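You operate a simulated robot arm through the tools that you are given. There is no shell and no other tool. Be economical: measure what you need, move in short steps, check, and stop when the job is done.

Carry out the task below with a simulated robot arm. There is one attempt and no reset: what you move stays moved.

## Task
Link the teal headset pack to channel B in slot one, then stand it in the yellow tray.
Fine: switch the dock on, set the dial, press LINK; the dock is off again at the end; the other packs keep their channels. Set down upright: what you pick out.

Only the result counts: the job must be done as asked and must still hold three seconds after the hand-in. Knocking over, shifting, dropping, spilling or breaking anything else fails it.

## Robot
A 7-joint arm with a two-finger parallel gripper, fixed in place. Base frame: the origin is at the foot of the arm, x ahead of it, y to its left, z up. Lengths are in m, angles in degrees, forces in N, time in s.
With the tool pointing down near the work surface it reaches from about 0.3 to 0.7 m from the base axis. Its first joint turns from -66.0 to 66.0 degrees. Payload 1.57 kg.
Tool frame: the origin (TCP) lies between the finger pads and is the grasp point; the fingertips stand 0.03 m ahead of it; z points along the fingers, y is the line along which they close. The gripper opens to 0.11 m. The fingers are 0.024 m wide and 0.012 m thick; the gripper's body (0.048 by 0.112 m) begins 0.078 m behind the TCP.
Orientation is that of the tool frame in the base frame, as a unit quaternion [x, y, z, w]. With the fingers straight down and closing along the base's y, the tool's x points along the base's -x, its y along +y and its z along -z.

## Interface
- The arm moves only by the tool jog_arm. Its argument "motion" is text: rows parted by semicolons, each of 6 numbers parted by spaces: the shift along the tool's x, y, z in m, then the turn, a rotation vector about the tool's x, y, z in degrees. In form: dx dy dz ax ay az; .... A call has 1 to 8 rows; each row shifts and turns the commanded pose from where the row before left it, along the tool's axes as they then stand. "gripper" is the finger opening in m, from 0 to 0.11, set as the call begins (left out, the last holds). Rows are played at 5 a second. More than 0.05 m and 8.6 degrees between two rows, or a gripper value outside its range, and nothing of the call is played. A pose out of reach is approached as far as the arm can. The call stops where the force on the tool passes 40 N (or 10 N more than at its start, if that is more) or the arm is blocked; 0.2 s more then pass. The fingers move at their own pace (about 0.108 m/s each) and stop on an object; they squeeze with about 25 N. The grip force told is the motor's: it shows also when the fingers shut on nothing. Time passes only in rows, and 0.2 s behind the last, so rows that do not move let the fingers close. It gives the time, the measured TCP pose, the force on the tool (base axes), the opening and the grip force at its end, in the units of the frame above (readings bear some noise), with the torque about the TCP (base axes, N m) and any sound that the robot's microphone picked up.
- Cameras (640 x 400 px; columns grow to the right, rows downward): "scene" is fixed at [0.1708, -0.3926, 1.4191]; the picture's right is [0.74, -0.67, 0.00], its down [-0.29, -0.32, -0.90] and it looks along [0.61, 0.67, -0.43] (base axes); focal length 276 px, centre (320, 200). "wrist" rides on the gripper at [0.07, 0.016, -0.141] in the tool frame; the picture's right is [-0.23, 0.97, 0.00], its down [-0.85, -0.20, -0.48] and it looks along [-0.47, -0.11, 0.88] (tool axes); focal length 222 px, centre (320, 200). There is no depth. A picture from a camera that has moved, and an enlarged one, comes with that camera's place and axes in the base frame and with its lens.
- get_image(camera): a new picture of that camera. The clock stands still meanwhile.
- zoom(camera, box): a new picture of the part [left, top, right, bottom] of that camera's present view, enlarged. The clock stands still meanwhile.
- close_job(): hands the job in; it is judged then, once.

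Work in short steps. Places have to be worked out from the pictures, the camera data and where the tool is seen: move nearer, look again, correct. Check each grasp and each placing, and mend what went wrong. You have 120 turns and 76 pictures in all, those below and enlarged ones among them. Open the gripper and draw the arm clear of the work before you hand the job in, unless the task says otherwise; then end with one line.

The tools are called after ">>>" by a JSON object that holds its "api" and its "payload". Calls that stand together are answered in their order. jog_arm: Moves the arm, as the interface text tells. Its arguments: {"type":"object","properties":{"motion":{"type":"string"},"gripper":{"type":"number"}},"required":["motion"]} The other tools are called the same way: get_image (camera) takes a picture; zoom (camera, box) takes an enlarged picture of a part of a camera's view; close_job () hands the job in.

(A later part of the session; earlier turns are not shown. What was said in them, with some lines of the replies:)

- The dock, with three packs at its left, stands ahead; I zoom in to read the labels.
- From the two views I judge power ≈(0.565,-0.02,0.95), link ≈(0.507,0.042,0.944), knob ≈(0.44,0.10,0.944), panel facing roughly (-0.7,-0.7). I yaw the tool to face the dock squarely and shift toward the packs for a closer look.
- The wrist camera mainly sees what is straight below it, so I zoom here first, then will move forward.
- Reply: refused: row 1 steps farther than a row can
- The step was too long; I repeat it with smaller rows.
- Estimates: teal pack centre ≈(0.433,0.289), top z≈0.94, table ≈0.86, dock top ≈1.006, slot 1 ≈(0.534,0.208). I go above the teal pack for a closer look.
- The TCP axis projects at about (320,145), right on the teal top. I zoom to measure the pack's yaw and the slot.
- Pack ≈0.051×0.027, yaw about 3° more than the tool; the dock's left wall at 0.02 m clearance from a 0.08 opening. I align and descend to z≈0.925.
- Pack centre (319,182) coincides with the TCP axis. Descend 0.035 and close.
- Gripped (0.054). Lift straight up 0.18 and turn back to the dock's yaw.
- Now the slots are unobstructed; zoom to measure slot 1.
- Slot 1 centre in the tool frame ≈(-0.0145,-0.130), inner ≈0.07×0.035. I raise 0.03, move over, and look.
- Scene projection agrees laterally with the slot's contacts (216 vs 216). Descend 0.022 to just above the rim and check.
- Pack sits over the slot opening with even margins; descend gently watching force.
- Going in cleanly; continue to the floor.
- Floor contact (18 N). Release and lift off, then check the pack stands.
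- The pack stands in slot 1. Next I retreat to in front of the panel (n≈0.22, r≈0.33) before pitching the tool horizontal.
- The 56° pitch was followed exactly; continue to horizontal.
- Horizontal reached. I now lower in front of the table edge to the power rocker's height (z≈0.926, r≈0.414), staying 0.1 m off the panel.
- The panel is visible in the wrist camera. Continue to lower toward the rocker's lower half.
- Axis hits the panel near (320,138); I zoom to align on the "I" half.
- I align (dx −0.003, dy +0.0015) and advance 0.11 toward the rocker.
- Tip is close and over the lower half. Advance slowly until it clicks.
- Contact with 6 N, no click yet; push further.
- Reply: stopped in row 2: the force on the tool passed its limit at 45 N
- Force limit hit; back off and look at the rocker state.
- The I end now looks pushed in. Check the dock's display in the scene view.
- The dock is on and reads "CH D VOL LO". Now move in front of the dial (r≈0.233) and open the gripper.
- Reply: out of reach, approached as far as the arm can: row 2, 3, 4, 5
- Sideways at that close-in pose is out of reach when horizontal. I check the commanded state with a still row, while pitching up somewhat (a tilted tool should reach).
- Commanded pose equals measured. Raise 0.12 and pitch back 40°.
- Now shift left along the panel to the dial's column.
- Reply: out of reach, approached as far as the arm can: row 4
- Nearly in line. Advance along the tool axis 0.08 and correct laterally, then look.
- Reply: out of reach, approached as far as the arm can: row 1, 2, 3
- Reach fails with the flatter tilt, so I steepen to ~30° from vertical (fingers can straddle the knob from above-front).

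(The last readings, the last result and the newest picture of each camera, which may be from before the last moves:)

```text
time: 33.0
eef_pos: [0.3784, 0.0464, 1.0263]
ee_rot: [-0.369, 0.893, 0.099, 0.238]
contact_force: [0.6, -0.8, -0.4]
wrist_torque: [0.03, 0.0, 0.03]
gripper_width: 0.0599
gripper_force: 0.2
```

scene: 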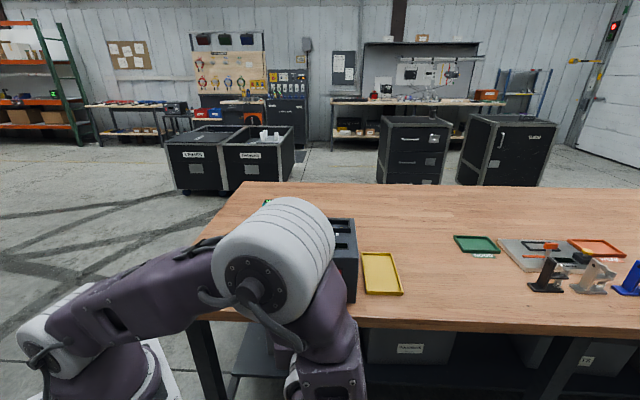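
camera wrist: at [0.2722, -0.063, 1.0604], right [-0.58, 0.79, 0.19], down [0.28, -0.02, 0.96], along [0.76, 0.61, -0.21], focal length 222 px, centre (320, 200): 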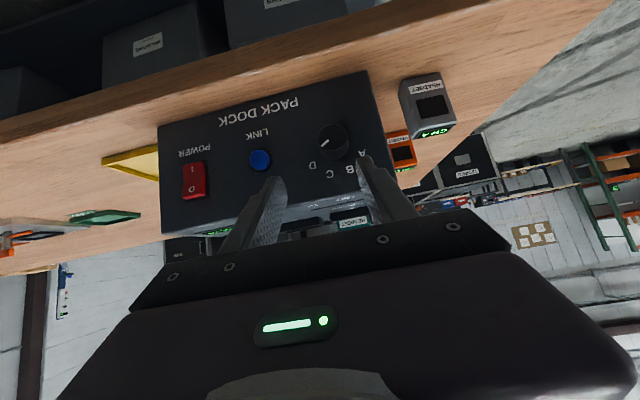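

Reachable now, r=0.2347 lined up with the dial axis (r≈0.2345, z≈0.946). I pre-rotate +35° about the panel normal and place the tool 0.08 back along its axis from the dial.

>>> {"api": "jog_arm", "payload": {"motion": "0 0 0 -6.06 0 3.5; 0 0 0 -6.06 0 3.5; 0 0 0 -6.06 0 3.5; 0 0 0 -6.06 0 3.5; 0 0 0 -6.06 0 3.5; -0.015 -0.022 -0.003 0 0 0; -0.0162 -0.0233 -0.003 0 0 0; 0 0 0 0 0 0"}}

>>> {"api": "get_image", "payload": {"camera": "wrist"}}

>>> {"api": "zoom", "payload": {"camera": "scene", "box": [230, 180, 430, 310]}}

```text
time: 34.8
eef_pos: [0.4298, 0.0313, 1.0152]
ee_rot: [-0.28, 0.881, 0.362, 0.116]
contact_force: [-0.6, -0.2, 0.1]
wrist_torque: [-0.01, 0.0, -0.01]
gripper_width: 0.0598
gripper_force: 0.1
```

```text
33 pictures are left
camera wrist: at [0.363, -0.0879, 1.0962], right [-0.38, 0.66, 0.65], down [0.81, -0.1, 0.57], along [0.45, 0.75, -0.5], focal length 222 px, centre (320, 200)
```

wrist: 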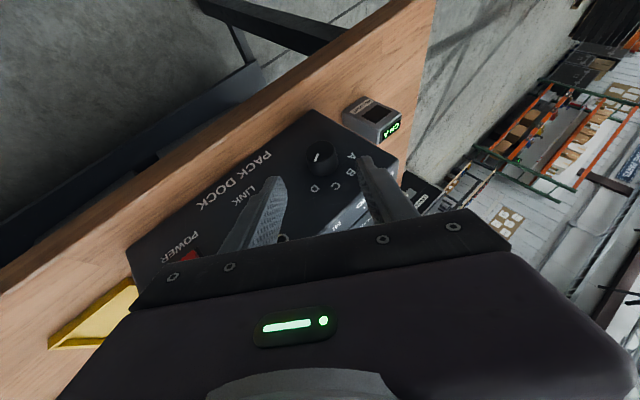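

```text
3.08 times, centred on (330, 245) of scene
camera zoom: at [0.1708, -0.3926, 1.4191], right [0.74, -0.67, 0.0], down [-0.29, -0.32, -0.9], along [0.61, 0.67, -0.43], focal length 850 px, centre (289, 62)
```

zoom: 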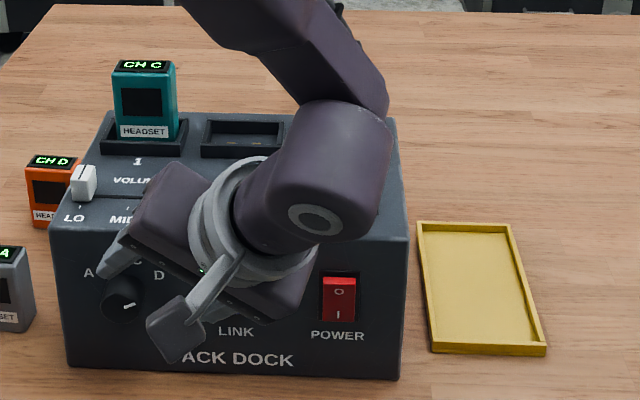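

Knob is centred on the tool axis. Advance 0.06 and check.

>>> {"api": "jog_arm", "payload": {"motion": "0 -0.001 0.03 0 0 0; 0 0 0.03 0 0 0; 0 0 0 0 0 0"}}

>>> {"api": "zoom", "payload": {"camera": "wrist", "box": [220, 100, 420, 225]}}

```text
time: 35.6
eef_pos: [0.4298, 0.0715, 0.9722]
ee_rot: [-0.279, 0.882, 0.362, 0.117]
contact_force: [0.5, -0.1, 0.1]
wrist_torque: [0.0, 0.0, 0.01]
gripper_width: 0.0599
gripper_force: 0.1
```

```text
3.20 times, centred on (320, 162) of wrist
camera zoom: at [0.3632, -0.0468, 1.053], right [-0.38, 0.66, 0.65], down [0.81, -0.1, 0.57], along [0.45, 0.75, -0.5], focal length 711 px, centre (320, 320)
```

zoom: 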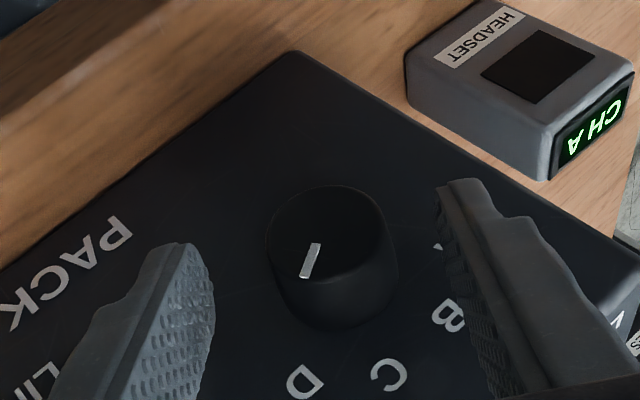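

Aligned within ~1 mm. Advance 0.014 and close on the knob.

>>> {"api": "jog_arm", "payload": {"motion": "0 0.0007 0.007 0 0 0; 0 0 0.007 0 0 0; 0 0 0 0 0 0"}}

>>> {"api": "jog_arm", "payload": {"gripper": 0.02, "motion": "0 0 0 0 0 0; 0 0 0 0 0 0; 0 0 0 0 0 0"}}

>>> {"api": "zoom", "payload": {"camera": "wrist", "box": [220, 100, 420, 225]}}

```text
time: 36.4
eef_pos: [0.4295, 0.0825, 0.9637]
ee_rot: [-0.279, 0.881, 0.363, 0.116]
contact_force: [0.7, 0.7, -0.3]
wrist_torque: [0.01, 0.02, 0.0]
gripper_width: 0.06
gripper_force: 0.0
```

```text
time: 37.2
eef_pos: [0.4289, 0.0823, 0.9626]
ee_rot: [-0.28, 0.881, 0.363, 0.116]
contact_force: [-7.5, 6.1, 9.0]
wrist_torque: [0.2, 0.09, 0.25]
gripper_width: 0.0332
gripper_force: 41.3
```

```text
3.20 times, centred on (320, 162) of wrist
camera zoom: at [0.3628, -0.036, 1.0441], right [-0.38, 0.66, 0.65], down [0.81, -0.1, 0.57], along [0.44, 0.75, -0.49], focal length 711 px, centre (320, 320)
```

zoom: 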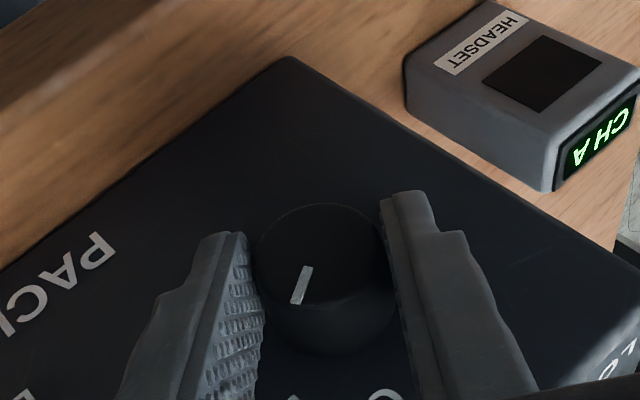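

Gripped (0.033). I turn −35° about the dial axis (arc-compensated), then check the display.

>>> {"api": "jog_arm", "payload": {"motion": "0 0.001 0 0 0 0; 0.00007 0.00225 0.00012 6.06 0 -3.5; 0.00007 0.00225 0.00012 6.06 0 -3.5; 0.00007 0.00225 0.00012 6.06 0 -3.5; 0.00007 0.00225 0.00012 6.06 0 -3.5; 0.00007 0.00225 0.00012 6.06 0 -3.5; 0 0 0 0 0 0"}}

>>> {"api": "zoom", "payload": {"camera": "wrist", "box": [220, 100, 420, 225]}}

>>> {"api": "zoom", "payload": {"camera": "scene", "box": [230, 180, 430, 310]}}

```text
time: 38.8
eef_pos: [0.4206, 0.0892, 0.9672]
ee_rot: [-0.368, 0.894, 0.097, 0.238]
contact_force: [3.1, -4.0, -12.2]
wrist_torque: [-0.75, 0.61, -0.23]
gripper_width: 0.0331
gripper_force: 41.2
```

```text
3.20 times, centred on (320, 162) of wrist
camera zoom: at [0.3174, 0.0082, 1.0547], right [-0.55, 0.83, 0.11], down [0.5, 0.21, 0.84], along [0.67, 0.51, -0.53], focal length 711 px, centre (320, 320)
```

zoom: 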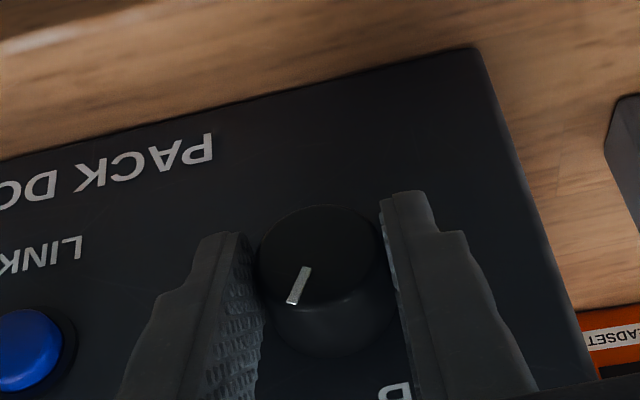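

```text
3.08 times, centred on (330, 245) of scene
camera zoom: at [0.1711, -0.3927, 1.419], right [0.74, -0.67, 0.0], down [-0.29, -0.32, -0.9], along [0.6, 0.67, -0.43], focal length 850 px, centre (289, 62)
```

zoom: 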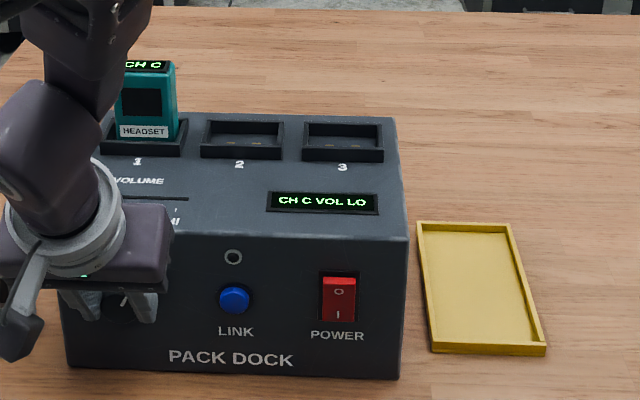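

Works: "CH C". Continue another −36° toward B.

>>> {"api": "jog_arm", "payload": {"motion": "0.0003 0.00225 0.0004 6.06 0 -3.5; 0.0003 0.00225 0.0004 6.06 0 -3.5; 0.0003 0.00225 0.0004 6.06 0 -3.5; 0.0003 0.00225 0.0004 6.06 0 -3.5; 0.0003 0.00225 0.0003 6.06 0 -3.5; 0 0 0 0 0 0"}}

>>> {"api": "zoom", "payload": {"camera": "scene", "box": [230, 180, 430, 310]}}

```text
time: 39.5
eef_pos: [0.4198, 0.0935, 0.963]
ee_rot: [-0.396, 0.872, -0.023, 0.288]
contact_force: [-0.6, -5.7, -2.7]
wrist_torque: [-0.47, 0.41, -0.31]
gripper_width: 0.0324
gripper_force: 40.6
out of reach, approached as far as the arm can: row 3
stopped in row 3: the force on the tool passed its limit at 83 N (the readings are from after the stop); the commanded pose is now the measured one
```

```text
3.08 times, centred on (330, 245) of scene
camera zoom: at [0.1708, -0.3927, 1.419], right [0.74, -0.67, 0.0], down [-0.29, -0.32, -0.9], along [0.6, 0.67, -0.43], focal length 850 px, centre (289, 62)
```

zoom: 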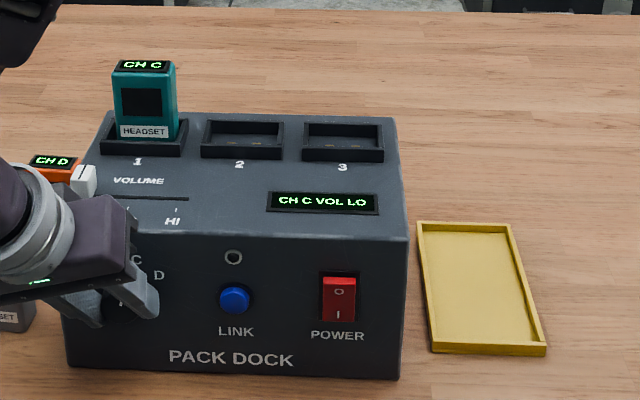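

Left swing hits the reach limit. Release, back off, and return to the right-hand side for a second bite.

>>> {"api": "jog_arm", "payload": {"gripper": 0.06, "motion": "0 0 0 0 0 0; 0 0 0 0 0 0; 0 0 0 0 0 0"}}

>>> {"api": "jog_arm", "payload": {"motion": "0 0 -0.02 0 0 0; 0 0 -0.02 0 0 0; 0 0 -0.02 0 0 0; 0 0 0 0 0 0"}}

>>> {"api": "get_image", "payload": {"camera": "wrist"}}

>>> {"api": "zoom", "payload": {"camera": "scene", "box": [200, 180, 400, 310]}}

```text
time: 40.3
eef_pos: [0.4202, 0.0943, 0.9636]
ee_rot: [-0.397, 0.871, -0.023, 0.288]
contact_force: [0.1, -1.1, 0.2]
wrist_torque: [0.0, 0.01, 0.01]
gripper_width: 0.0599
gripper_force: 0.1
```

```text
time: 41.3
eef_pos: [0.3923, 0.0846, 1.0156]
ee_rot: [-0.398, 0.871, -0.022, 0.286]
contact_force: [-0.2, 0.3, -0.2]
wrist_torque: [0.01, 0.0, 0.02]
gripper_width: 0.06
gripper_force: 0.2
out of reach, approached as far as the arm can: row 2, 3
```

```text
26 pictures are left
camera wrist: at [0.2723, 0.019, 1.0956], right [-0.54, 0.83, -0.15], down [0.33, 0.38, 0.86], along [0.77, 0.42, -0.48], focal length 222 px, centre (320, 200)
```

wrist: 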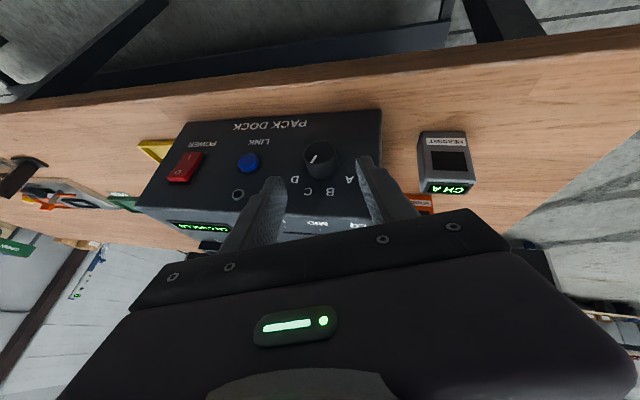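

```text
3.08 times, centred on (300, 245) of scene
camera zoom: at [0.1708, -0.3926, 1.4191], right [0.74, -0.67, 0.0], down [-0.29, -0.32, -0.9], along [0.61, 0.67, -0.43], focal length 850 px, centre (382, 62)
```

zoom: 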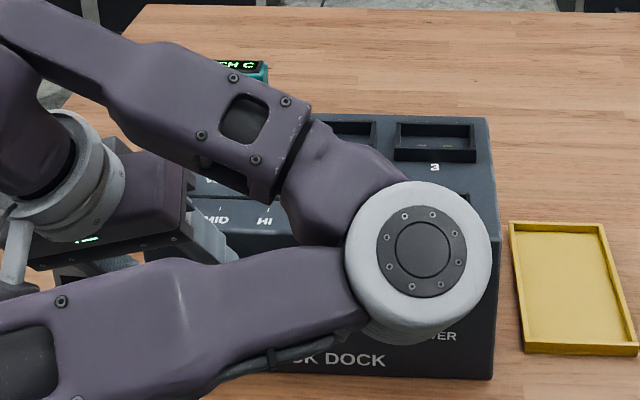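

The arm reconfigured its elbow but nothing moved on the table. I swing the tool back toward +35° while shifting right.

>>> {"api": "jog_arm", "payload": {"motion": "0 -0.009 0 -6.06 0 3.5; 0 -0.009 0 -6.06 0 3.5; 0 -0.009 0 -6.06 0 3.5; 0 -0.009 0 -6.06 0 3.5; 0 -0.009 0 -6.06 0 3.5; 0 -0.009 0 -6.06 0 3.5; 0 -0.009 0 -6.06 0 3.5; 0 0 0 0 0 0"}}

>>> {"api": "get_image", "payload": {"camera": "scene"}}

>>> {"api": "get_image", "payload": {"camera": "wrist"}}

```text
time: 43.1
eef_pos: [0.4353, 0.041, 1.0096]
ee_rot: [-0.283, 0.883, 0.353, 0.124]
contact_force: [-0.5, -0.1, 0.2]
wrist_torque: [0.0, 0.0, 0.0]
gripper_width: 0.0599
gripper_force: 0.1
```

```text
24 pictures are left
```

scene: 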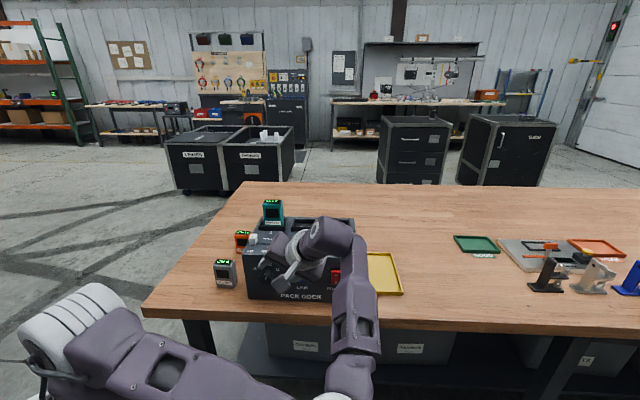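

```text
23 pictures are left
camera wrist: at [0.3666, -0.0768, 1.0919], right [-0.39, 0.67, 0.63], down [0.8, -0.1, 0.59], along [0.46, 0.74, -0.5], focal length 222 px, centre (320, 200)
```

wrist: 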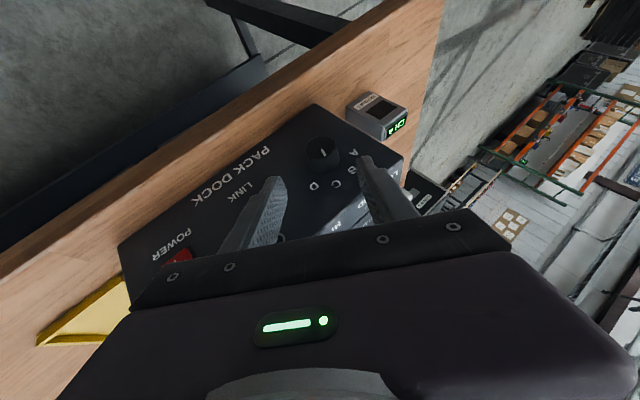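

Back at about +34°. Shift to the knob's axis and advance for the second grip.

>>> {"api": "jog_arm", "payload": {"motion": "0.0074 0.0012 0.01 0 0 0; 0 0 0.025 0 0 0; 0 0 0.02 0 0 0; 0 0 0.007 0 0 0; 0 0 0 0 0 0"}}

>>> {"api": "zoom", "payload": {"camera": "wrist", "box": [220, 100, 420, 225]}}

```text
time: 44.3
eef_pos: [0.4301, 0.0823, 0.9623]
ee_rot: [-0.284, 0.883, 0.352, 0.125]
contact_force: [-0.9, -0.2, 0.5]
wrist_torque: [-0.02, -0.02, -0.02]
gripper_width: 0.0598
gripper_force: 0.1
```

```text
3.20 times, centred on (320, 162) of wrist
camera zoom: at [0.3617, -0.0355, 1.0435], right [-0.39, 0.67, 0.63], down [0.8, -0.1, 0.59], along [0.46, 0.74, -0.5], focal length 711 px, centre (320, 320)
```

zoom: 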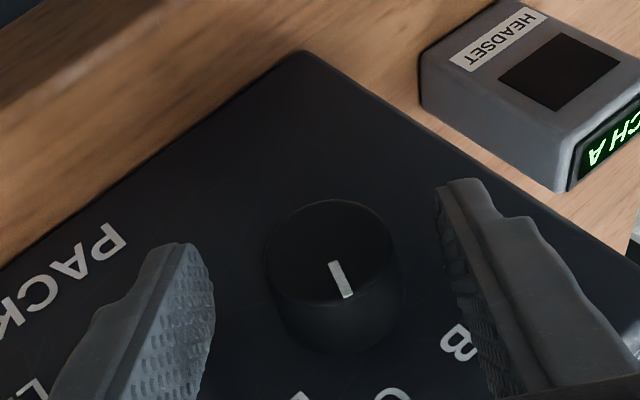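

Pointer sits at C. Grip and turn −36°.

>>> {"api": "jog_arm", "payload": {"gripper": 0.02, "motion": "0 0 0 0 0 0; 0 0 0 0 0 0; 0 0 0 0 0 0"}}

>>> {"api": "jog_arm", "payload": {"motion": "0.0002 0.0023 0.0003 6.24 0 -3.6; 0.0002 0.0023 0.0003 6.24 0 -3.6; 0.0002 0.0023 0.0003 6.24 0 -3.6; 0.0002 0.0023 0.0003 6.24 0 -3.6; 0.0002 0.0023 0.0003 6.24 0 -3.6; 0 0 0 0 0 0"}}

>>> {"api": "zoom", "payload": {"camera": "scene", "box": [200, 180, 400, 310]}}

```text
time: 45.1
eef_pos: [0.4288, 0.0837, 0.964]
ee_rot: [-0.285, 0.882, 0.354, 0.125]
contact_force: [-13.9, 18.5, 21.1]
wrist_torque: [0.48, 0.23, 0.93]
gripper_width: 0.0329
gripper_force: 40.9
```

```text
time: 46.5
eef_pos: [0.422, 0.0892, 0.9651]
ee_rot: [-0.374, 0.89, 0.08, 0.25]
contact_force: [-15.9, 16.7, 21.3]
wrist_torque: [0.17, 0.31, 0.58]
gripper_width: 0.0328
gripper_force: 41.2
```

```text
3.08 times, centred on (300, 245) of scene
camera zoom: at [0.1701, -0.3922, 1.4193], right [0.74, -0.67, 0.0], down [-0.29, -0.32, -0.9], along [0.61, 0.67, -0.43], focal length 850 px, centre (382, 62)
```

zoom: 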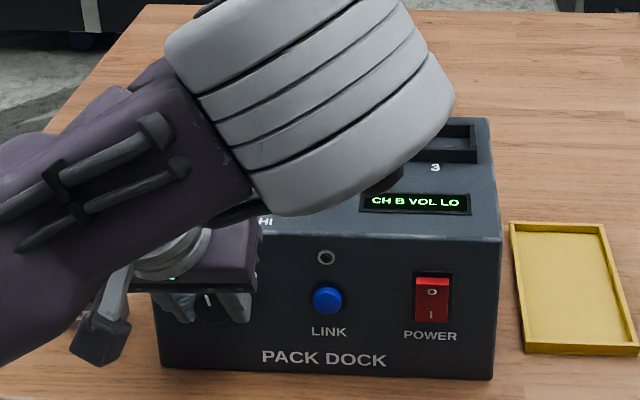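

"CH B VOL LO". Release and back off; then check the display still reads B.

>>> {"api": "jog_arm", "payload": {"gripper": 0.06, "motion": "0 0 0 0 0 0; 0 0 0 0 0 0; 0 0 -0.03 0 0 0; 0 -0.02 -0.03 0 0 0; 0 -0.02 -0.01 0 0 0; 0 0 0 0 0 0"}}

>>> {"api": "zoom", "payload": {"camera": "scene", "box": [200, 180, 400, 310]}}

```text
time: 47.9
eef_pos: [0.4278, 0.0464, 1.017]
ee_rot: [-0.372, 0.89, 0.078, 0.25]
contact_force: [-0.8, 0.3, 0.4]
wrist_torque: [-0.01, 0.02, -0.02]
gripper_width: 0.0603
gripper_force: 0.1
out of reach, approached as far as the arm can: row 5
```

```text
3.08 times, centred on (300, 245) of scene
camera zoom: at [0.1708, -0.3926, 1.4191], right [0.74, -0.67, 0.0], down [-0.29, -0.32, -0.9], along [0.61, 0.67, -0.43], focal length 850 px, centre (382, 62)
```

zoom: 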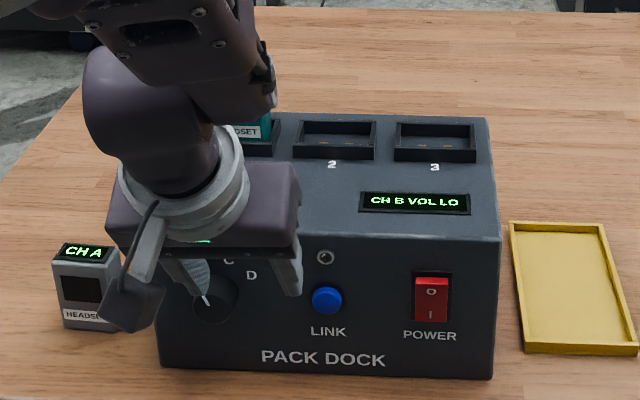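

Dial set to B. Next LINK: close the fingers, pitch to 55°, and position in front of the button (r≈0.326, z≈0.945).

>>> {"api": "jog_arm", "payload": {"gripper": 0.0, "motion": "0 -0.028 0 0 -8 0; 0 -0.028 0 0 -8 0; 0 0 0 0 -8 0; 0.028 0 0.01 0 0 0; 0.0273 0 0.0126 0 0 0; 0 0 0 0 0 0"}}

>>> {"api": "zoom", "payload": {"camera": "wrist", "box": [220, 80, 420, 205]}}

```text
time: 48.9
eef_pos: [0.4658, 0.0403, 1.0065]
ee_rot: [-0.359, 0.796, 0.188, 0.45]
contact_force: [-20.1, -19.5, 12.9]
wrist_torque: [0.26, -0.07, 0.0]
gripper_width: 0.0
gripper_force: 21.2
out of reach, approached as far as the arm can: row 1
stopped in row 4: the force on the tool passed its limit at 121 N (the readings are from after the stop); the commanded pose is now the measured one
```

```text
3.20 times, centred on (320, 142) of wrist
camera zoom: at [0.3494, -0.0657, 1.0208], right [-0.64, 0.75, 0.17], down [0.16, -0.09, 0.98], along [0.75, 0.66, -0.06], focal length 711 px, centre (320, 384)
```

zoom: 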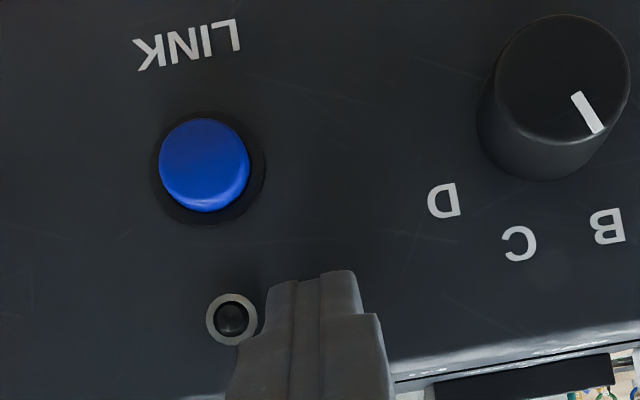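

The tip struck the panel (the arm drifted on an unreachable row). Back off and check the dock hasn't shifted.

>>> {"api": "jog_arm", "payload": {"motion": "0 0 -0.02 0 0 0; 0 0 -0.015 0 0 0; 0 0 0 0 0 0"}}

>>> {"api": "get_image", "payload": {"camera": "scene"}}

>>> {"api": "zoom", "payload": {"camera": "scene", "box": [200, 180, 420, 320]}}

```text
time: 49.7
eef_pos: [0.4469, 0.0197, 1.0256]
ee_rot: [-0.359, 0.795, 0.188, 0.45]
contact_force: [-0.4, -0.1, -0.4]
wrist_torque: [0.03, 0.05, 0.0]
gripper_width: 0.0
gripper_force: 21.3
```

```text
18 pictures are left
```

scene: 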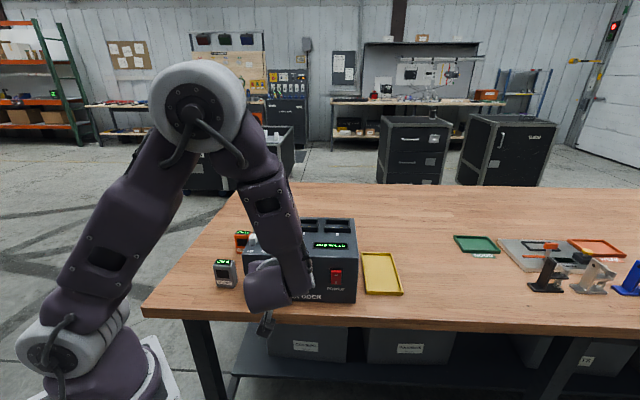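

```text
2.86 times, centred on (310, 250) of scene
camera zoom: at [0.1708, -0.3926, 1.4191], right [0.74, -0.67, 0.0], down [-0.29, -0.32, -0.9], along [0.61, 0.67, -0.43], focal length 790 px, centre (349, 57)
```

zoom: 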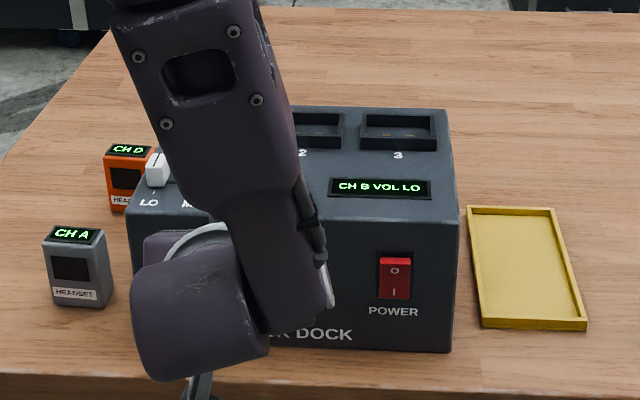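

Dock and packs are unmoved, display still "CH B". LINK face computed at (0.501,0.041,0.947); I move to just in front of it.

>>> {"api": "jog_arm", "payload": {"motion": "0.021 -0.0225 0.011 0 0 0; 0.021 0 0.012 0 0 0; 0.0203 0 0.0114 0 0 0; 0 0 0 0 0 0"}}

>>> {"api": "zoom", "payload": {"camera": "wrist", "box": [240, 80, 400, 205]}}

```text
time: 50.7
eef_pos: [0.463, 0.0032, 0.9551]
ee_rot: [-0.36, 0.795, 0.188, 0.451]
contact_force: [0.8, -0.6, -0.1]
wrist_torque: [-0.02, 0.0, 0.02]
gripper_width: 0.0
gripper_force: 20.7
out of reach, approached as far as the arm can: row 2
```

```text
3.20 times, centred on (320, 142) of wrist
camera zoom: at [0.3462, -0.1027, 0.9698], right [-0.65, 0.74, 0.17], down [0.16, -0.09, 0.98], along [0.75, 0.66, -0.06], focal length 711 px, centre (320, 384)
```

zoom: 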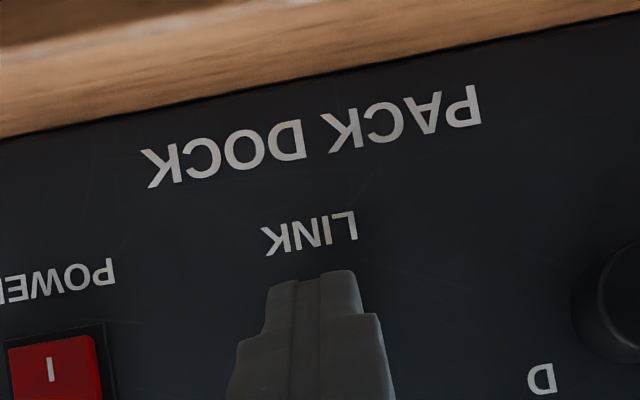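

Positioned in line. Advance along the panel normal in shrinking steps.

>>> {"api": "jog_arm", "payload": {"motion": "-0.0062 -0.0006 0.0102 0 0 0; -0.0026 -0.0002 0.0043 0 0 0; -0.0016 0 0.0026 0 0 0; -0.001 0 0.0017 0 0 0; -0.001 0 0.0017 0 0 0; 0 0 0 0 0 0"}}

```text
time: 52.1
eef_pos: [0.4796, 0.0194, 0.9576]
ee_rot: [-0.359, 0.795, 0.188, 0.451]
contact_force: [-1.8, -1.6, -1.0]
wrist_torque: [-0.03, 0.0, 0.0]
gripper_width: 0.0001
gripper_force: 21.1
heard: click
```

A click was heard. Back off along −n and look at the pack's display.

>>> {"api": "jog_arm", "payload": {"motion": "0.01 0 -0.017 0 0 0; 0.01 0 -0.017 0 0 0; 0 0 0 0 0 0"}}

>>> {"api": "get_image", "payload": {"camera": "scene"}}

```text
time: 52.9
eef_pos: [0.4531, -0.0093, 0.9566]
ee_rot: [-0.36, 0.795, 0.188, 0.45]
contact_force: [0.1, 1.1, -0.3]
wrist_torque: [-0.01, -0.01, -0.02]
gripper_width: 0.0
gripper_force: 20.8
```

```text
15 pictures are left
```

scene: 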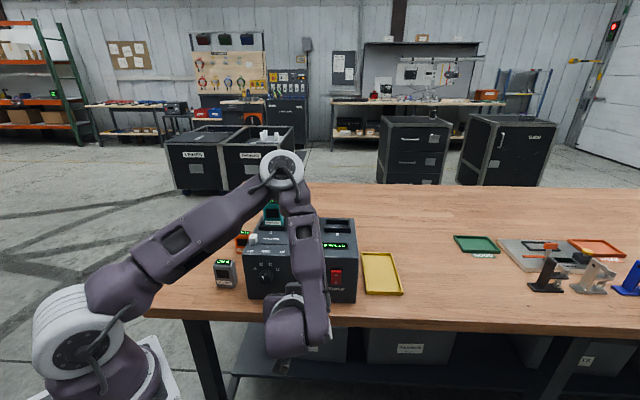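

The pack's display is hidden by the arm. I move to the power rocker's column and look again from there before switching off.

>>> {"api": "jog_arm", "payload": {"motion": "-0.0044 -0.0432 -0.005 0 0 0; -0.0043 -0.0432 -0.0053 0 0 0; 0 0 0 0 0 0"}}

>>> {"api": "zoom", "payload": {"camera": "scene", "box": [220, 180, 420, 310]}}

>>> {"api": "zoom", "payload": {"camera": "wrist", "box": [240, 80, 400, 205]}}

```text
time: 53.7
eef_pos: [0.5124, -0.0709, 0.9735]
ee_rot: [-0.36, 0.795, 0.188, 0.451]
contact_force: [-0.5, 0.0, 0.5]
wrist_torque: [0.01, 0.02, 0.0]
gripper_width: 0.0
gripper_force: 21.2
```

```text
3.08 times, centred on (320, 245) of scene
camera zoom: at [0.1708, -0.3926, 1.4191], right [0.74, -0.67, 0.0], down [-0.29, -0.32, -0.9], along [0.61, 0.67, -0.43], focal length 850 px, centre (320, 62)
```

zoom: 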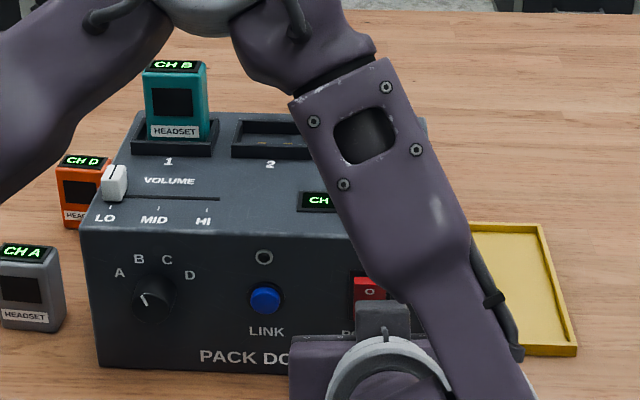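

```text
3.20 times, centred on (320, 142) of wrist
camera zoom: at [0.3958, -0.1776, 0.9886], right [-0.65, 0.74, 0.17], down [0.16, -0.09, 0.98], along [0.75, 0.66, -0.06], focal length 711 px, centre (320, 384)
```

zoom: 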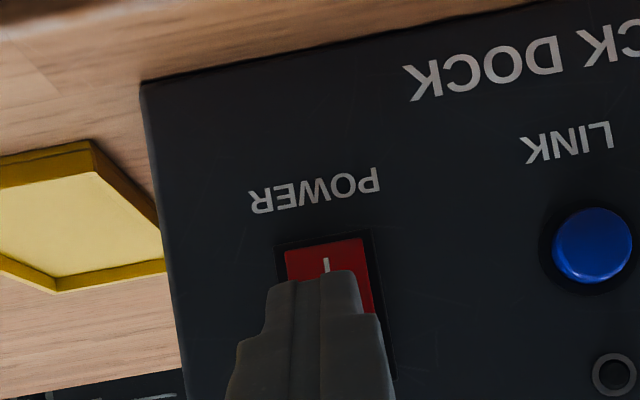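

Pack 1 reads "CH B". Now press the rocker's O half (z≈0.963).

>>> {"api": "jog_arm", "payload": {"motion": "0.0043 0 0.0026 0 0 0; -0.0078 -0.0007 0.0128 0 0 0; -0.0062 -0.0006 0.0102 0 0 0; -0.0021 -0.0002 0.0034 0 0 0; -0.0016 0 0.0026 0 0 0; -0.001 0 0.0017 0 0 0; -0.001 0 0.0017 0 0 0; 0 0 0 0 0 0"}}

```text
time: 55.5
eef_pos: [0.5386, -0.044, 0.9672]
ee_rot: [-0.36, 0.795, 0.189, 0.451]
contact_force: [-5.1, -4.0, 1.8]
wrist_torque: [0.0, -0.04, 0.04]
gripper_width: 0.0
gripper_force: 21.4
```

Contact at 6 N; push further until it flips or bottoms out.

>>> {"api": "jog_arm", "payload": {"motion": "-0.001 0 0.0017 0 0 0; -0.001 0 0.0017 0 0 0; -0.001 0 0.0017 0 0 0; -0.001 0 0.0017 0 0 0; 0 0 0 0 0 0"}}

>>> {"api": "jog_arm", "payload": {"motion": "0.01 0 -0.017 0 0 0; 0.015 0 -0.026 0 0 0; 0.015 0 -0.026 0 0 0; 0 0 0 0 0 0"}}

>>> {"api": "zoom", "payload": {"camera": "scene", "box": [220, 180, 420, 310]}}

```text
time: 56.0
eef_pos: [0.5397, -0.0455, 0.9677]
ee_rot: [-0.359, 0.797, 0.186, 0.449]
contact_force: [-11.3, -7.1, 4.5]
wrist_torque: [0.07, -0.05, 0.07]
gripper_width: 0.0
gripper_force: 21.4
stopped in row 2: the force on the tool passed its limit at 45 N (the readings are from after the stop); the commanded pose is now the measured one
```

```text
time: 57.0
eef_pos: [0.487, -0.1038, 0.9698]
ee_rot: [-0.359, 0.796, 0.187, 0.45]
contact_force: [0.5, -0.2, -0.1]
wrist_torque: [0.03, -0.02, 0.0]
gripper_width: 0.0002
gripper_force: 21.4
```

```text
3.08 times, centred on (320, 245) of scene
camera zoom: at [0.1708, -0.3926, 1.4191], right [0.74, -0.67, 0.0], down [-0.29, -0.32, -0.9], along [0.61, 0.67, -0.43], focal length 850 px, centre (320, 62)
```

zoom: 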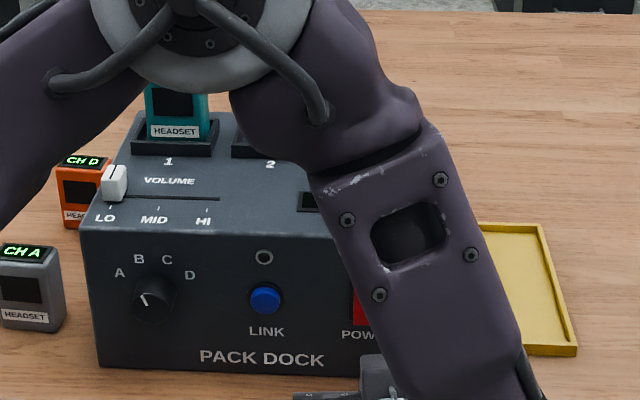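

Display portion now looks dark. Raise 0.2 m, then rotate the tool back to vertical.

>>> {"api": "jog_arm", "payload": {"motion": "-0.034 -0.001 -0.0209 0 0 0; -0.034 -0.001 -0.0209 0 0 0; -0.034 -0.001 -0.0209 0 0 0; -0.034 -0.001 -0.0209 0 0 0; -0.034 -0.001 -0.0209 0 0 0; -0.034 -0.001 -0.0209 0 0 0; 0 0 0 0 0 0"}}

>>> {"api": "jog_arm", "payload": {"motion": "0 0 0 0 7.29 0.4; 0 0 0 0 7.29 0.4; 0 0 0 0 7.29 0.4; 0 0 0 0 7.29 0.4; 0 0 0 0 7.29 0.4; 0 0 0 0 7.29 0.4; 0 0 0 0 7.29 0.4; 0 0 0 0 7.29 0.4"}}

>>> {"api": "zoom", "payload": {"camera": "scene", "box": [220, 170, 420, 310]}}

```text
time: 58.6
eef_pos: [0.4889, -0.1019, 1.2086]
ee_rot: [-0.359, 0.797, 0.187, 0.449]
contact_force: [-1.1, 0.0, 0.9]
wrist_torque: [0.01, 0.05, 0.01]
gripper_width: 0.0003
gripper_force: 21.2
```

```text
time: 60.5
eef_pos: [0.4873, -0.1022, 1.209]
ee_rot: [-0.383, 0.924, 0.0, -0.002]
contact_force: [0.4, 0.4, 0.0]
wrist_torque: [-0.01, 0.04, -0.01]
gripper_width: 0.0
gripper_force: 21.4
```

```text
2.86 times, centred on (320, 240) of scene
camera zoom: at [0.1708, -0.3926, 1.4191], right [0.74, -0.67, 0.0], down [-0.29, -0.32, -0.9], along [0.61, 0.67, -0.43], focal length 790 px, centre (320, 86)
```

zoom: 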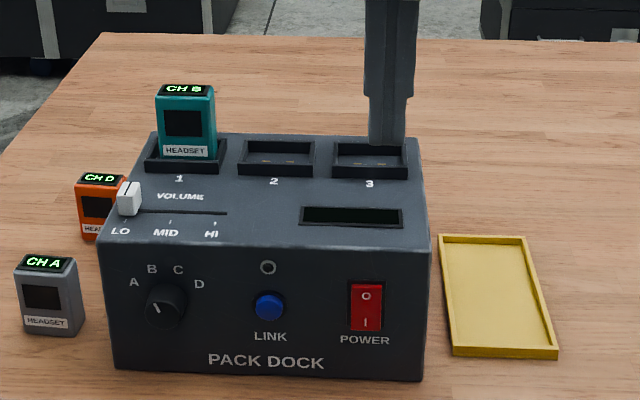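

Dock off, pack 1 on "CH B", others unchanged. Move above the pack with the gripper open.

>>> {"api": "jog_arm", "payload": {"gripper": 0.085, "motion": "-0.0363 0.0265 -0.002 0 0 0; -0.0363 0.0265 -0.002 0 0 0; -0.0363 0.0265 -0.002 0 0 0; -0.0363 0.0265 -0.002 0 0 0; -0.0363 0.0265 -0.002 0 0 0; -0.0363 0.0265 -0.002 0 0 0; -0.0363 0.0265 -0.002 0 0 0; 0 0 0 0 0 0"}}

>>> {"api": "zoom", "payload": {"camera": "wrist", "box": [240, 80, 400, 200]}}

```text
time: 62.2
eef_pos: [0.5348, 0.2083, 1.2232]
ee_rot: [-0.383, 0.924, 0.0, -0.001]
contact_force: [0.2, 0.1, 0.5]
wrist_torque: [0.01, 0.02, 0.02]
gripper_width: 0.0851
gripper_force: 0.1
```

```text
3.33 times, centred on (320, 140) of wrist
camera zoom: at [0.475, 0.17, 1.3651], right [-0.53, 0.85, 0.0], down [0.75, 0.47, 0.48], along [0.4, 0.25, -0.88], focal length 740 px, centre (320, 400)
```

zoom: 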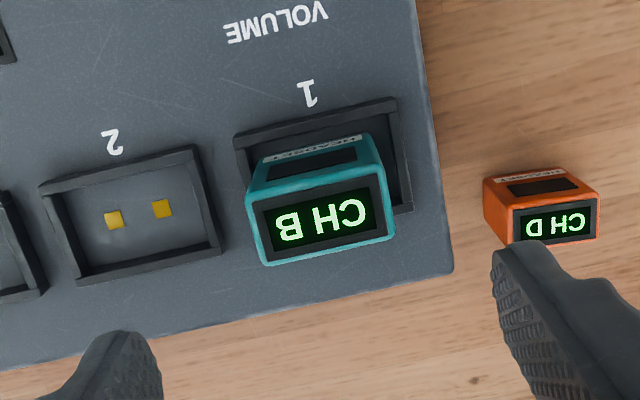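

Pack top centred on the tool axis. Descend 0.15 and grip.

>>> {"api": "jog_arm", "payload": {"motion": "0 0 0.04 0 0 0; 0 0 0.04 0 0 0; 0 0 0.04 0 0 0; 0 0 0.03 0 0 0; 0 0 0 0 0 0"}}

>>> {"api": "jog_arm", "payload": {"gripper": 0.03, "motion": "0 0 0 0 0 0; 0 0 0 0 0 0; 0 0 0 0 0 0; 0 0 0 0 0 0"}}

>>> {"api": "jog_arm", "payload": {"motion": "0 0 -0.02 0 0 0; 0 0 -0.03 0 0 0; 0 0 -0.04 0 0 0; 0 0 0 0 0 0"}}

```text
time: 63.5
eef_pos: [0.5364, 0.2075, 1.0717]
ee_rot: [-0.384, 0.923, 0.0, -0.002]
contact_force: [-0.4, 0.7, -0.1]
wrist_torque: [0.0, 0.03, -0.02]
gripper_width: 0.0851
gripper_force: 0.2
```

```text
time: 64.5
eef_pos: [0.5369, 0.2086, 1.0727]
ee_rot: [-0.383, 0.924, 0.0, -0.002]
contact_force: [-0.4, 0.3, -0.3]
wrist_torque: [-0.02, 0.0, 0.01]
gripper_width: 0.0537
gripper_force: 24.7
```

```text
time: 65.5
eef_pos: [0.5362, 0.2099, 1.1627]
ee_rot: [-0.383, 0.924, 0.0, -0.001]
contact_force: [-0.8, 0.6, -1.6]
wrist_torque: [0.01, 0.02, 0.02]
gripper_width: 0.054
gripper_force: 25.1
```

Pack lifted. Move at height to above the near part of the yellow tray (~(0.70,−0.07)).

>>> {"api": "jog_arm", "payload": {"motion": "0.0103 -0.0392 0 0 0 0; 0.0103 -0.0392 0 0 0 0; 0.0103 -0.0392 0 0 0 0; 0.0103 -0.0392 0 0 0 0; 0.0103 -0.0392 0 0 0 0; 0.0103 -0.0392 0 0 0 0; 0.0103 -0.0392 0 0 0 0; 0.0103 -0.0392 0 0 0 0"}}

>>> {"api": "get_image", "payload": {"camera": "wrist"}}

```text
time: 67.2
eef_pos: [0.6269, -0.0114, 1.1535]
ee_rot: [-0.384, 0.923, 0.0, -0.002]
contact_force: [0.0, 0.6, -1.0]
wrist_torque: [-0.01, -0.02, 0.04]
gripper_width: 0.0538
gripper_force: 24.9
out of reach, approached as far as the arm can: row 5, 6, 7, 8
```

```text
9 pictures are left
camera wrist: at [0.5681, -0.0494, 1.2959], right [-0.53, 0.85, 0.0], down [0.75, 0.47, 0.48], along [0.4, 0.25, -0.88], focal length 222 px, centre (320, 200)
```

wrist: 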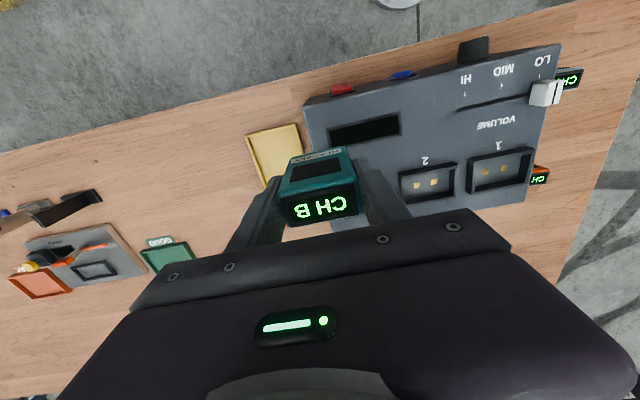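

At this height the reach ends short. I'll go around: back off in −n, right to r≈0.542, lower, then approach the tray at low height (target ≈(0.70,−0.065)).

>>> {"api": "jog_arm", "payload": {"motion": "0.045 0 0 0 0 0; 0.045 0 0 0 0 0; 0.04 0 0 0 0 0; 0 -0.045 0 0 0 0; 0 -0.045 0 0 0 0; 0 0 0 0 0 0"}}

>>> {"api": "jog_arm", "payload": {"motion": "0 0 0.04 0 0 0; 0 0 0.04 0 0 0; 0 0 0.04 0 0 0; 0 0 0.04 0 0 0; 0 0 0 0 0 0"}}

```text
time: 68.7
eef_pos: [0.5989, -0.1669, 1.1551]
ee_rot: [-0.384, 0.924, 0.001, -0.001]
contact_force: [0.0, -0.1, -1.4]
wrist_torque: [-0.02, 0.0, 0.0]
gripper_width: 0.0538
gripper_force: 24.9
```

```text
time: 69.8
eef_pos: [0.5997, -0.1671, 0.9949]
ee_rot: [-0.383, 0.924, 0.0, -0.001]
contact_force: [0.9, 0.1, -1.4]
wrist_torque: [0.0, 0.03, -0.04]
gripper_width: 0.0537
gripper_force: 24.7
```

Now move forward over the tray at low height.

>>> {"api": "jog_arm", "payload": {"motion": "-0.04 0 0 0 0 0; -0.04 0 0 0 0 0; -0.04 0 0 0 0 0; -0.022 0 0 0 0 0; 0 0 0 0 0 0"}}

>>> {"api": "get_image", "payload": {"camera": "wrist"}}

>>> {"api": "zoom", "payload": {"camera": "scene", "box": [320, 210, 440, 310]}}

```text
time: 71.0
eef_pos: [0.6804, -0.0736, 0.995]
ee_rot: [-0.384, 0.924, 0.001, -0.001]
contact_force: [0.1, -0.2, -2.1]
wrist_torque: [0.0, 0.01, 0.01]
gripper_width: 0.0539
gripper_force: 25.0
out of reach, approached as far as the arm can: row 3, 4
```

```text
8 pictures are left
camera wrist: at [0.6201, -0.1109, 1.1372], right [-0.53, 0.85, 0.0], down [0.75, 0.46, 0.48], along [0.4, 0.25, -0.88], focal length 222 px, centre (320, 200)
```

wrist: 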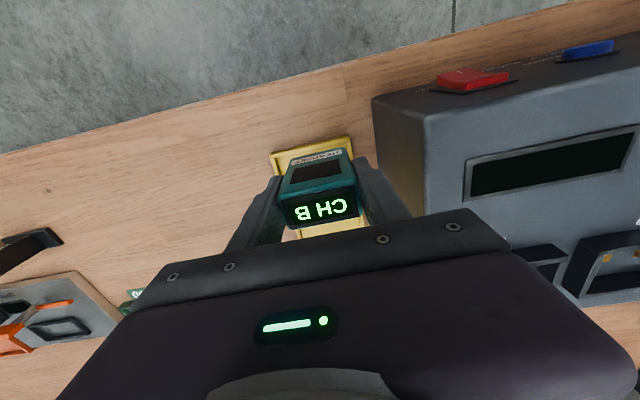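

```text
4.00 times, centred on (380, 260) of scene
camera zoom: at [0.1708, -0.3926, 1.4191], right [0.74, -0.67, 0.0], down [-0.29, -0.32, -0.9], along [0.61, 0.67, -0.43], focal length 1106 px, centre (80, -40)
```

zoom: 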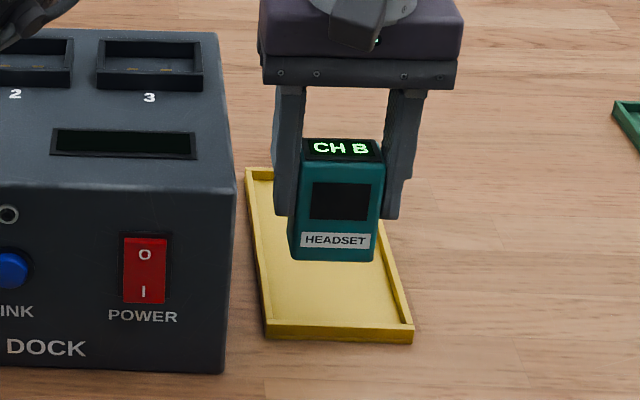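

Still ~2 cm short; reach grows with lower height. Lower 0.04 and try forward again.

>>> {"api": "jog_arm", "payload": {"motion": "0 0 0.02 0 0 0; 0 0 0.02 0 0 0; -0.01 -0.004 0 0 0 0; -0.01 -0.005 0 0 0 0; 0 0 0 0 0 0"}}

```text
time: 72.2
eef_pos: [0.6896, -0.0678, 0.9559]
ee_rot: [-0.383, 0.924, 0.0, -0.002]
contact_force: [0.4, -0.5, -2.9]
wrist_torque: [-0.02, 0.0, 0.03]
gripper_width: 0.0535
gripper_force: 25.0
out of reach, approached as far as the arm can: row 4
```

Gained 1 cm (n=0.440). Lower a bit more and nudge again.

>>> {"api": "jog_arm", "payload": {"motion": "0 0 0.008 0 0 0; -0.008 -0.005 0 0 0 0; -0.006 -0.003 0 0 0 0; 0 0 0 0 0 0"}}

>>> {"api": "zoom", "payload": {"camera": "scene", "box": [320, 210, 440, 310]}}

>>> {"api": "zoom", "payload": {"camera": "wrist", "box": [240, 100, 400, 250]}}

```text
time: 73.2
eef_pos: [0.6907, -0.0681, 0.9466]
ee_rot: [-0.384, 0.924, 0.002, -0.001]
contact_force: [-0.1, 0.1, -2.2]
wrist_torque: [-0.02, 0.01, -0.05]
gripper_width: 0.0539
gripper_force: 24.9
out of reach, approached as far as the arm can: row 2, 3
```

```text
4.00 times, centred on (380, 260) of scene
camera zoom: at [0.1708, -0.3926, 1.4191], right [0.74, -0.67, 0.0], down [-0.29, -0.32, -0.9], along [0.61, 0.67, -0.43], focal length 1106 px, centre (80, -40)
```

zoom: 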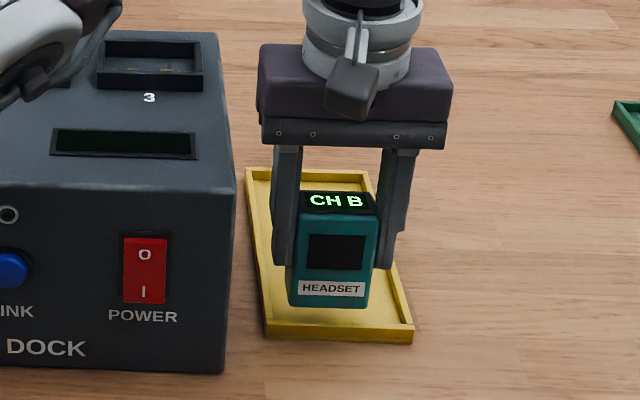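

```text
2.67 times, centred on (320, 175) of wrist
camera zoom: at [0.6297, -0.1064, 1.0883], right [-0.53, 0.85, 0.0], down [0.75, 0.47, 0.48], along [0.4, 0.25, -0.88], focal length 592 px, centre (320, 267)
```

zoom: 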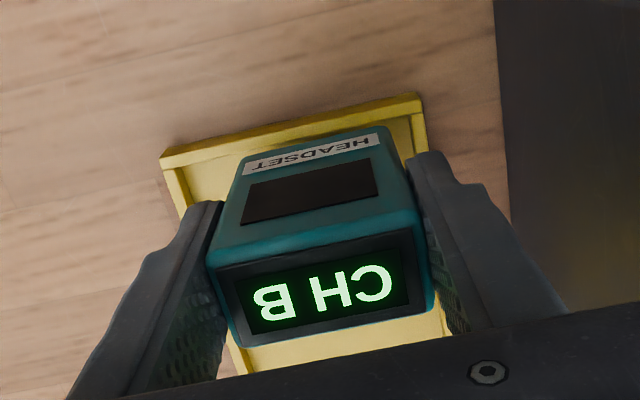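

The pack's front bottom edge (n≈0.428) would just meet the rim (inner n≈0.4265). I shift left in the tray (nearer the base), lean the tool 3° outward and go a bit further in.

>>> {"api": "jog_arm", "payload": {"motion": "0 0.006 -0.002 0 0 0; 0 0 0 0 -3 0; -0.007 0 0 0 0 0; -0.007 0 0 0 0 0; 0 0 0 0 0 0"}}

```text
time: 74.5
eef_pos: [0.6957, -0.0538, 0.9498]
ee_rot: [-0.384, 0.923, 0.011, 0.023]
contact_force: [0.0, 0.5, -1.1]
wrist_torque: [-0.03, 0.0, 0.01]
gripper_width: 0.0539
gripper_force: 25.1
```

Reached n=0.454, r=0.530 with margin. I trim the lean to ~1° and descend to the tray floor.

>>> {"api": "jog_arm", "payload": {"motion": "0.003 0 0 0 2 0; 0 0 0.008 0 0 0; 0 0 0.006 0 0 0; 0 0 0.004 0 0 0; 0 0 0 0 0 0"}}

>>> {"api": "zoom", "payload": {"camera": "scene", "box": [320, 210, 440, 310]}}

```text
time: 75.7
eef_pos: [0.6921, -0.0561, 0.931]
ee_rot: [-0.384, 0.923, 0.004, 0.007]
contact_force: [0.0, 0.4, -1.9]
wrist_torque: [0.01, -0.02, 0.04]
gripper_width: 0.054
gripper_force: 25.2
```

```text
4.00 times, centred on (380, 260) of scene
camera zoom: at [0.1708, -0.3926, 1.4191], right [0.74, -0.67, 0.0], down [-0.29, -0.32, -0.9], along [0.61, 0.67, -0.43], focal length 1106 px, centre (80, -40)
```

zoom: 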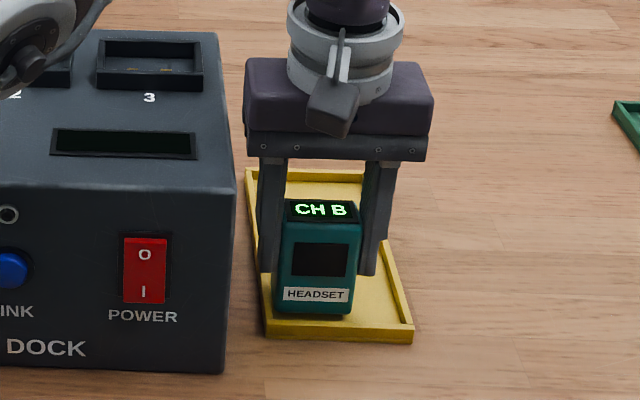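

Pack is well inside the tray. Continue down gently to contact.

>>> {"api": "jog_arm", "payload": {"motion": "0 0 0.002 0 0 0; 0 0 0.002 0 0 0; 0 0 0 0 0 0"}}

```text
time: 76.5
eef_pos: [0.6934, -0.055, 0.9283]
ee_rot: [-0.384, 0.923, 0.004, 0.007]
contact_force: [-0.3, -0.8, -1.2]
wrist_torque: [-0.02, 0.04, -0.01]
gripper_width: 0.0539
gripper_force: 25.0
```

>>> {"api": "jog_arm", "payload": {"motion": "0 0 0.0015 0 0 0; 0 0 0.0015 0 0 0; 0 0 0 0 0 0"}}

```text
time: 77.2
eef_pos: [0.6931, -0.0556, 0.9255]
ee_rot: [-0.384, 0.923, 0.003, 0.008]
contact_force: [-2.3, 2.0, 9.2]
wrist_torque: [-0.07, 0.23, -0.02]
gripper_width: 0.0536
gripper_force: 25.0
```

Floor contact (9 N). Release and lift straight up slightly, then check.

>>> {"api": "jog_arm", "payload": {"gripper": 0.07, "motion": "0 0 0 0 0 0; 0 0 0 0 0 0; 0 0 0 0 0 0"}}

>>> {"api": "zoom", "payload": {"camera": "scene", "box": [320, 210, 440, 310]}}

```text
time: 78.0
eef_pos: [0.6931, -0.0557, 0.9243]
ee_rot: [-0.383, 0.924, 0.004, 0.007]
contact_force: [0.1, 0.1, 0.4]
wrist_torque: [0.02, 0.0, -0.02]
gripper_width: 0.07
gripper_force: 0.1
```

```text
4.00 times, centred on (380, 260) of scene
camera zoom: at [0.1708, -0.3926, 1.4191], right [0.74, -0.67, 0.0], down [-0.29, -0.32, -0.9], along [0.61, 0.67, -0.43], focal length 1106 px, centre (80, -40)
```

zoom: 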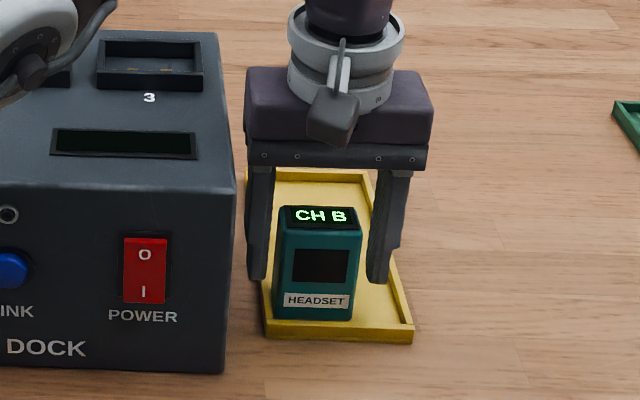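

Standing upright, reading CH B. Withdraw backwards along −n while rising (fingers straddle sideways, so this is clear), then rise.

>>> {"api": "jog_arm", "payload": {"motion": "0.015 0 -0.006 0 0 0; 0.02 0 -0.008 0 0 0; 0.03 0 -0.015 0 0 0; 0.04 0 -0.02 0 0 0; 0.03 0 -0.03 0 0 0; 0 0 -0.045 0 0 0; 0 0 -0.045 0 0 0; 0 0 -0.045 0 0 0"}}

>>> {"api": "get_image", "payload": {"camera": "scene"}}

>>> {"api": "zoom", "payload": {"camera": "scene", "box": [210, 180, 430, 320]}}

```text
time: 79.8
eef_pos: [0.5969, -0.1542, 1.1384]
ee_rot: [-0.384, 0.923, 0.004, 0.006]
contact_force: [-0.2, -0.1, 0.6]
wrist_torque: [0.0, -0.04, 0.0]
gripper_width: 0.07
gripper_force: 0.1
```

```text
2 pictures are left
```

scene: 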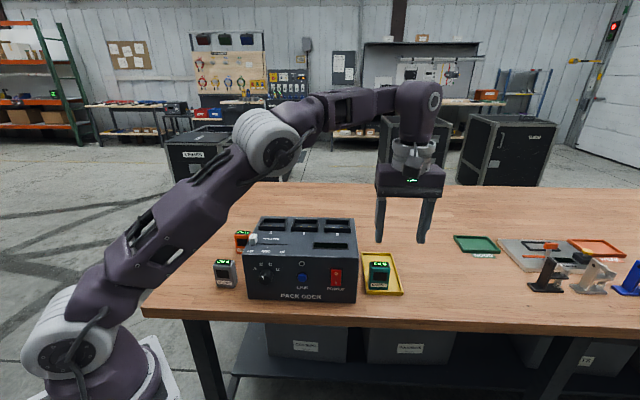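

```text
2.86 times, centred on (320, 250) of scene
camera zoom: at [0.1708, -0.3926, 1.4191], right [0.74, -0.67, 0.0], down [-0.29, -0.32, -0.9], along [0.61, 0.67, -0.43], focal length 790 px, centre (320, 57)
```

zoom: 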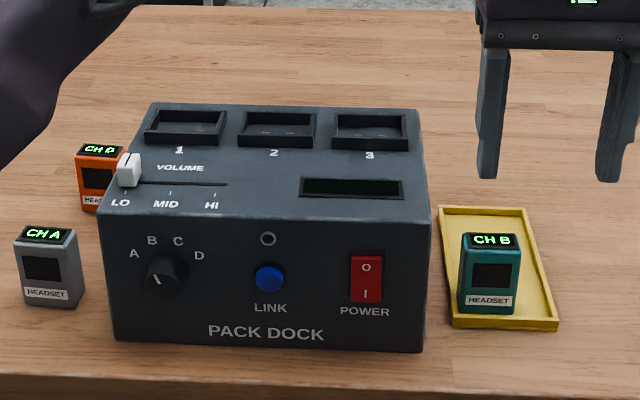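

The teal pack reads "CH B" and stands in the yellow tray. The dock is off, the other two packs still read CH A and CH D, and the arm is clear, so I hand the job in.

>>> {"api": "close_job", "payload": {}}

```text
The job is handed in.
```

The teal pack was linked to channel B in slot one and now stands upright in the yellow tray; the dock is off, and the other packs still show CH A and CH D.
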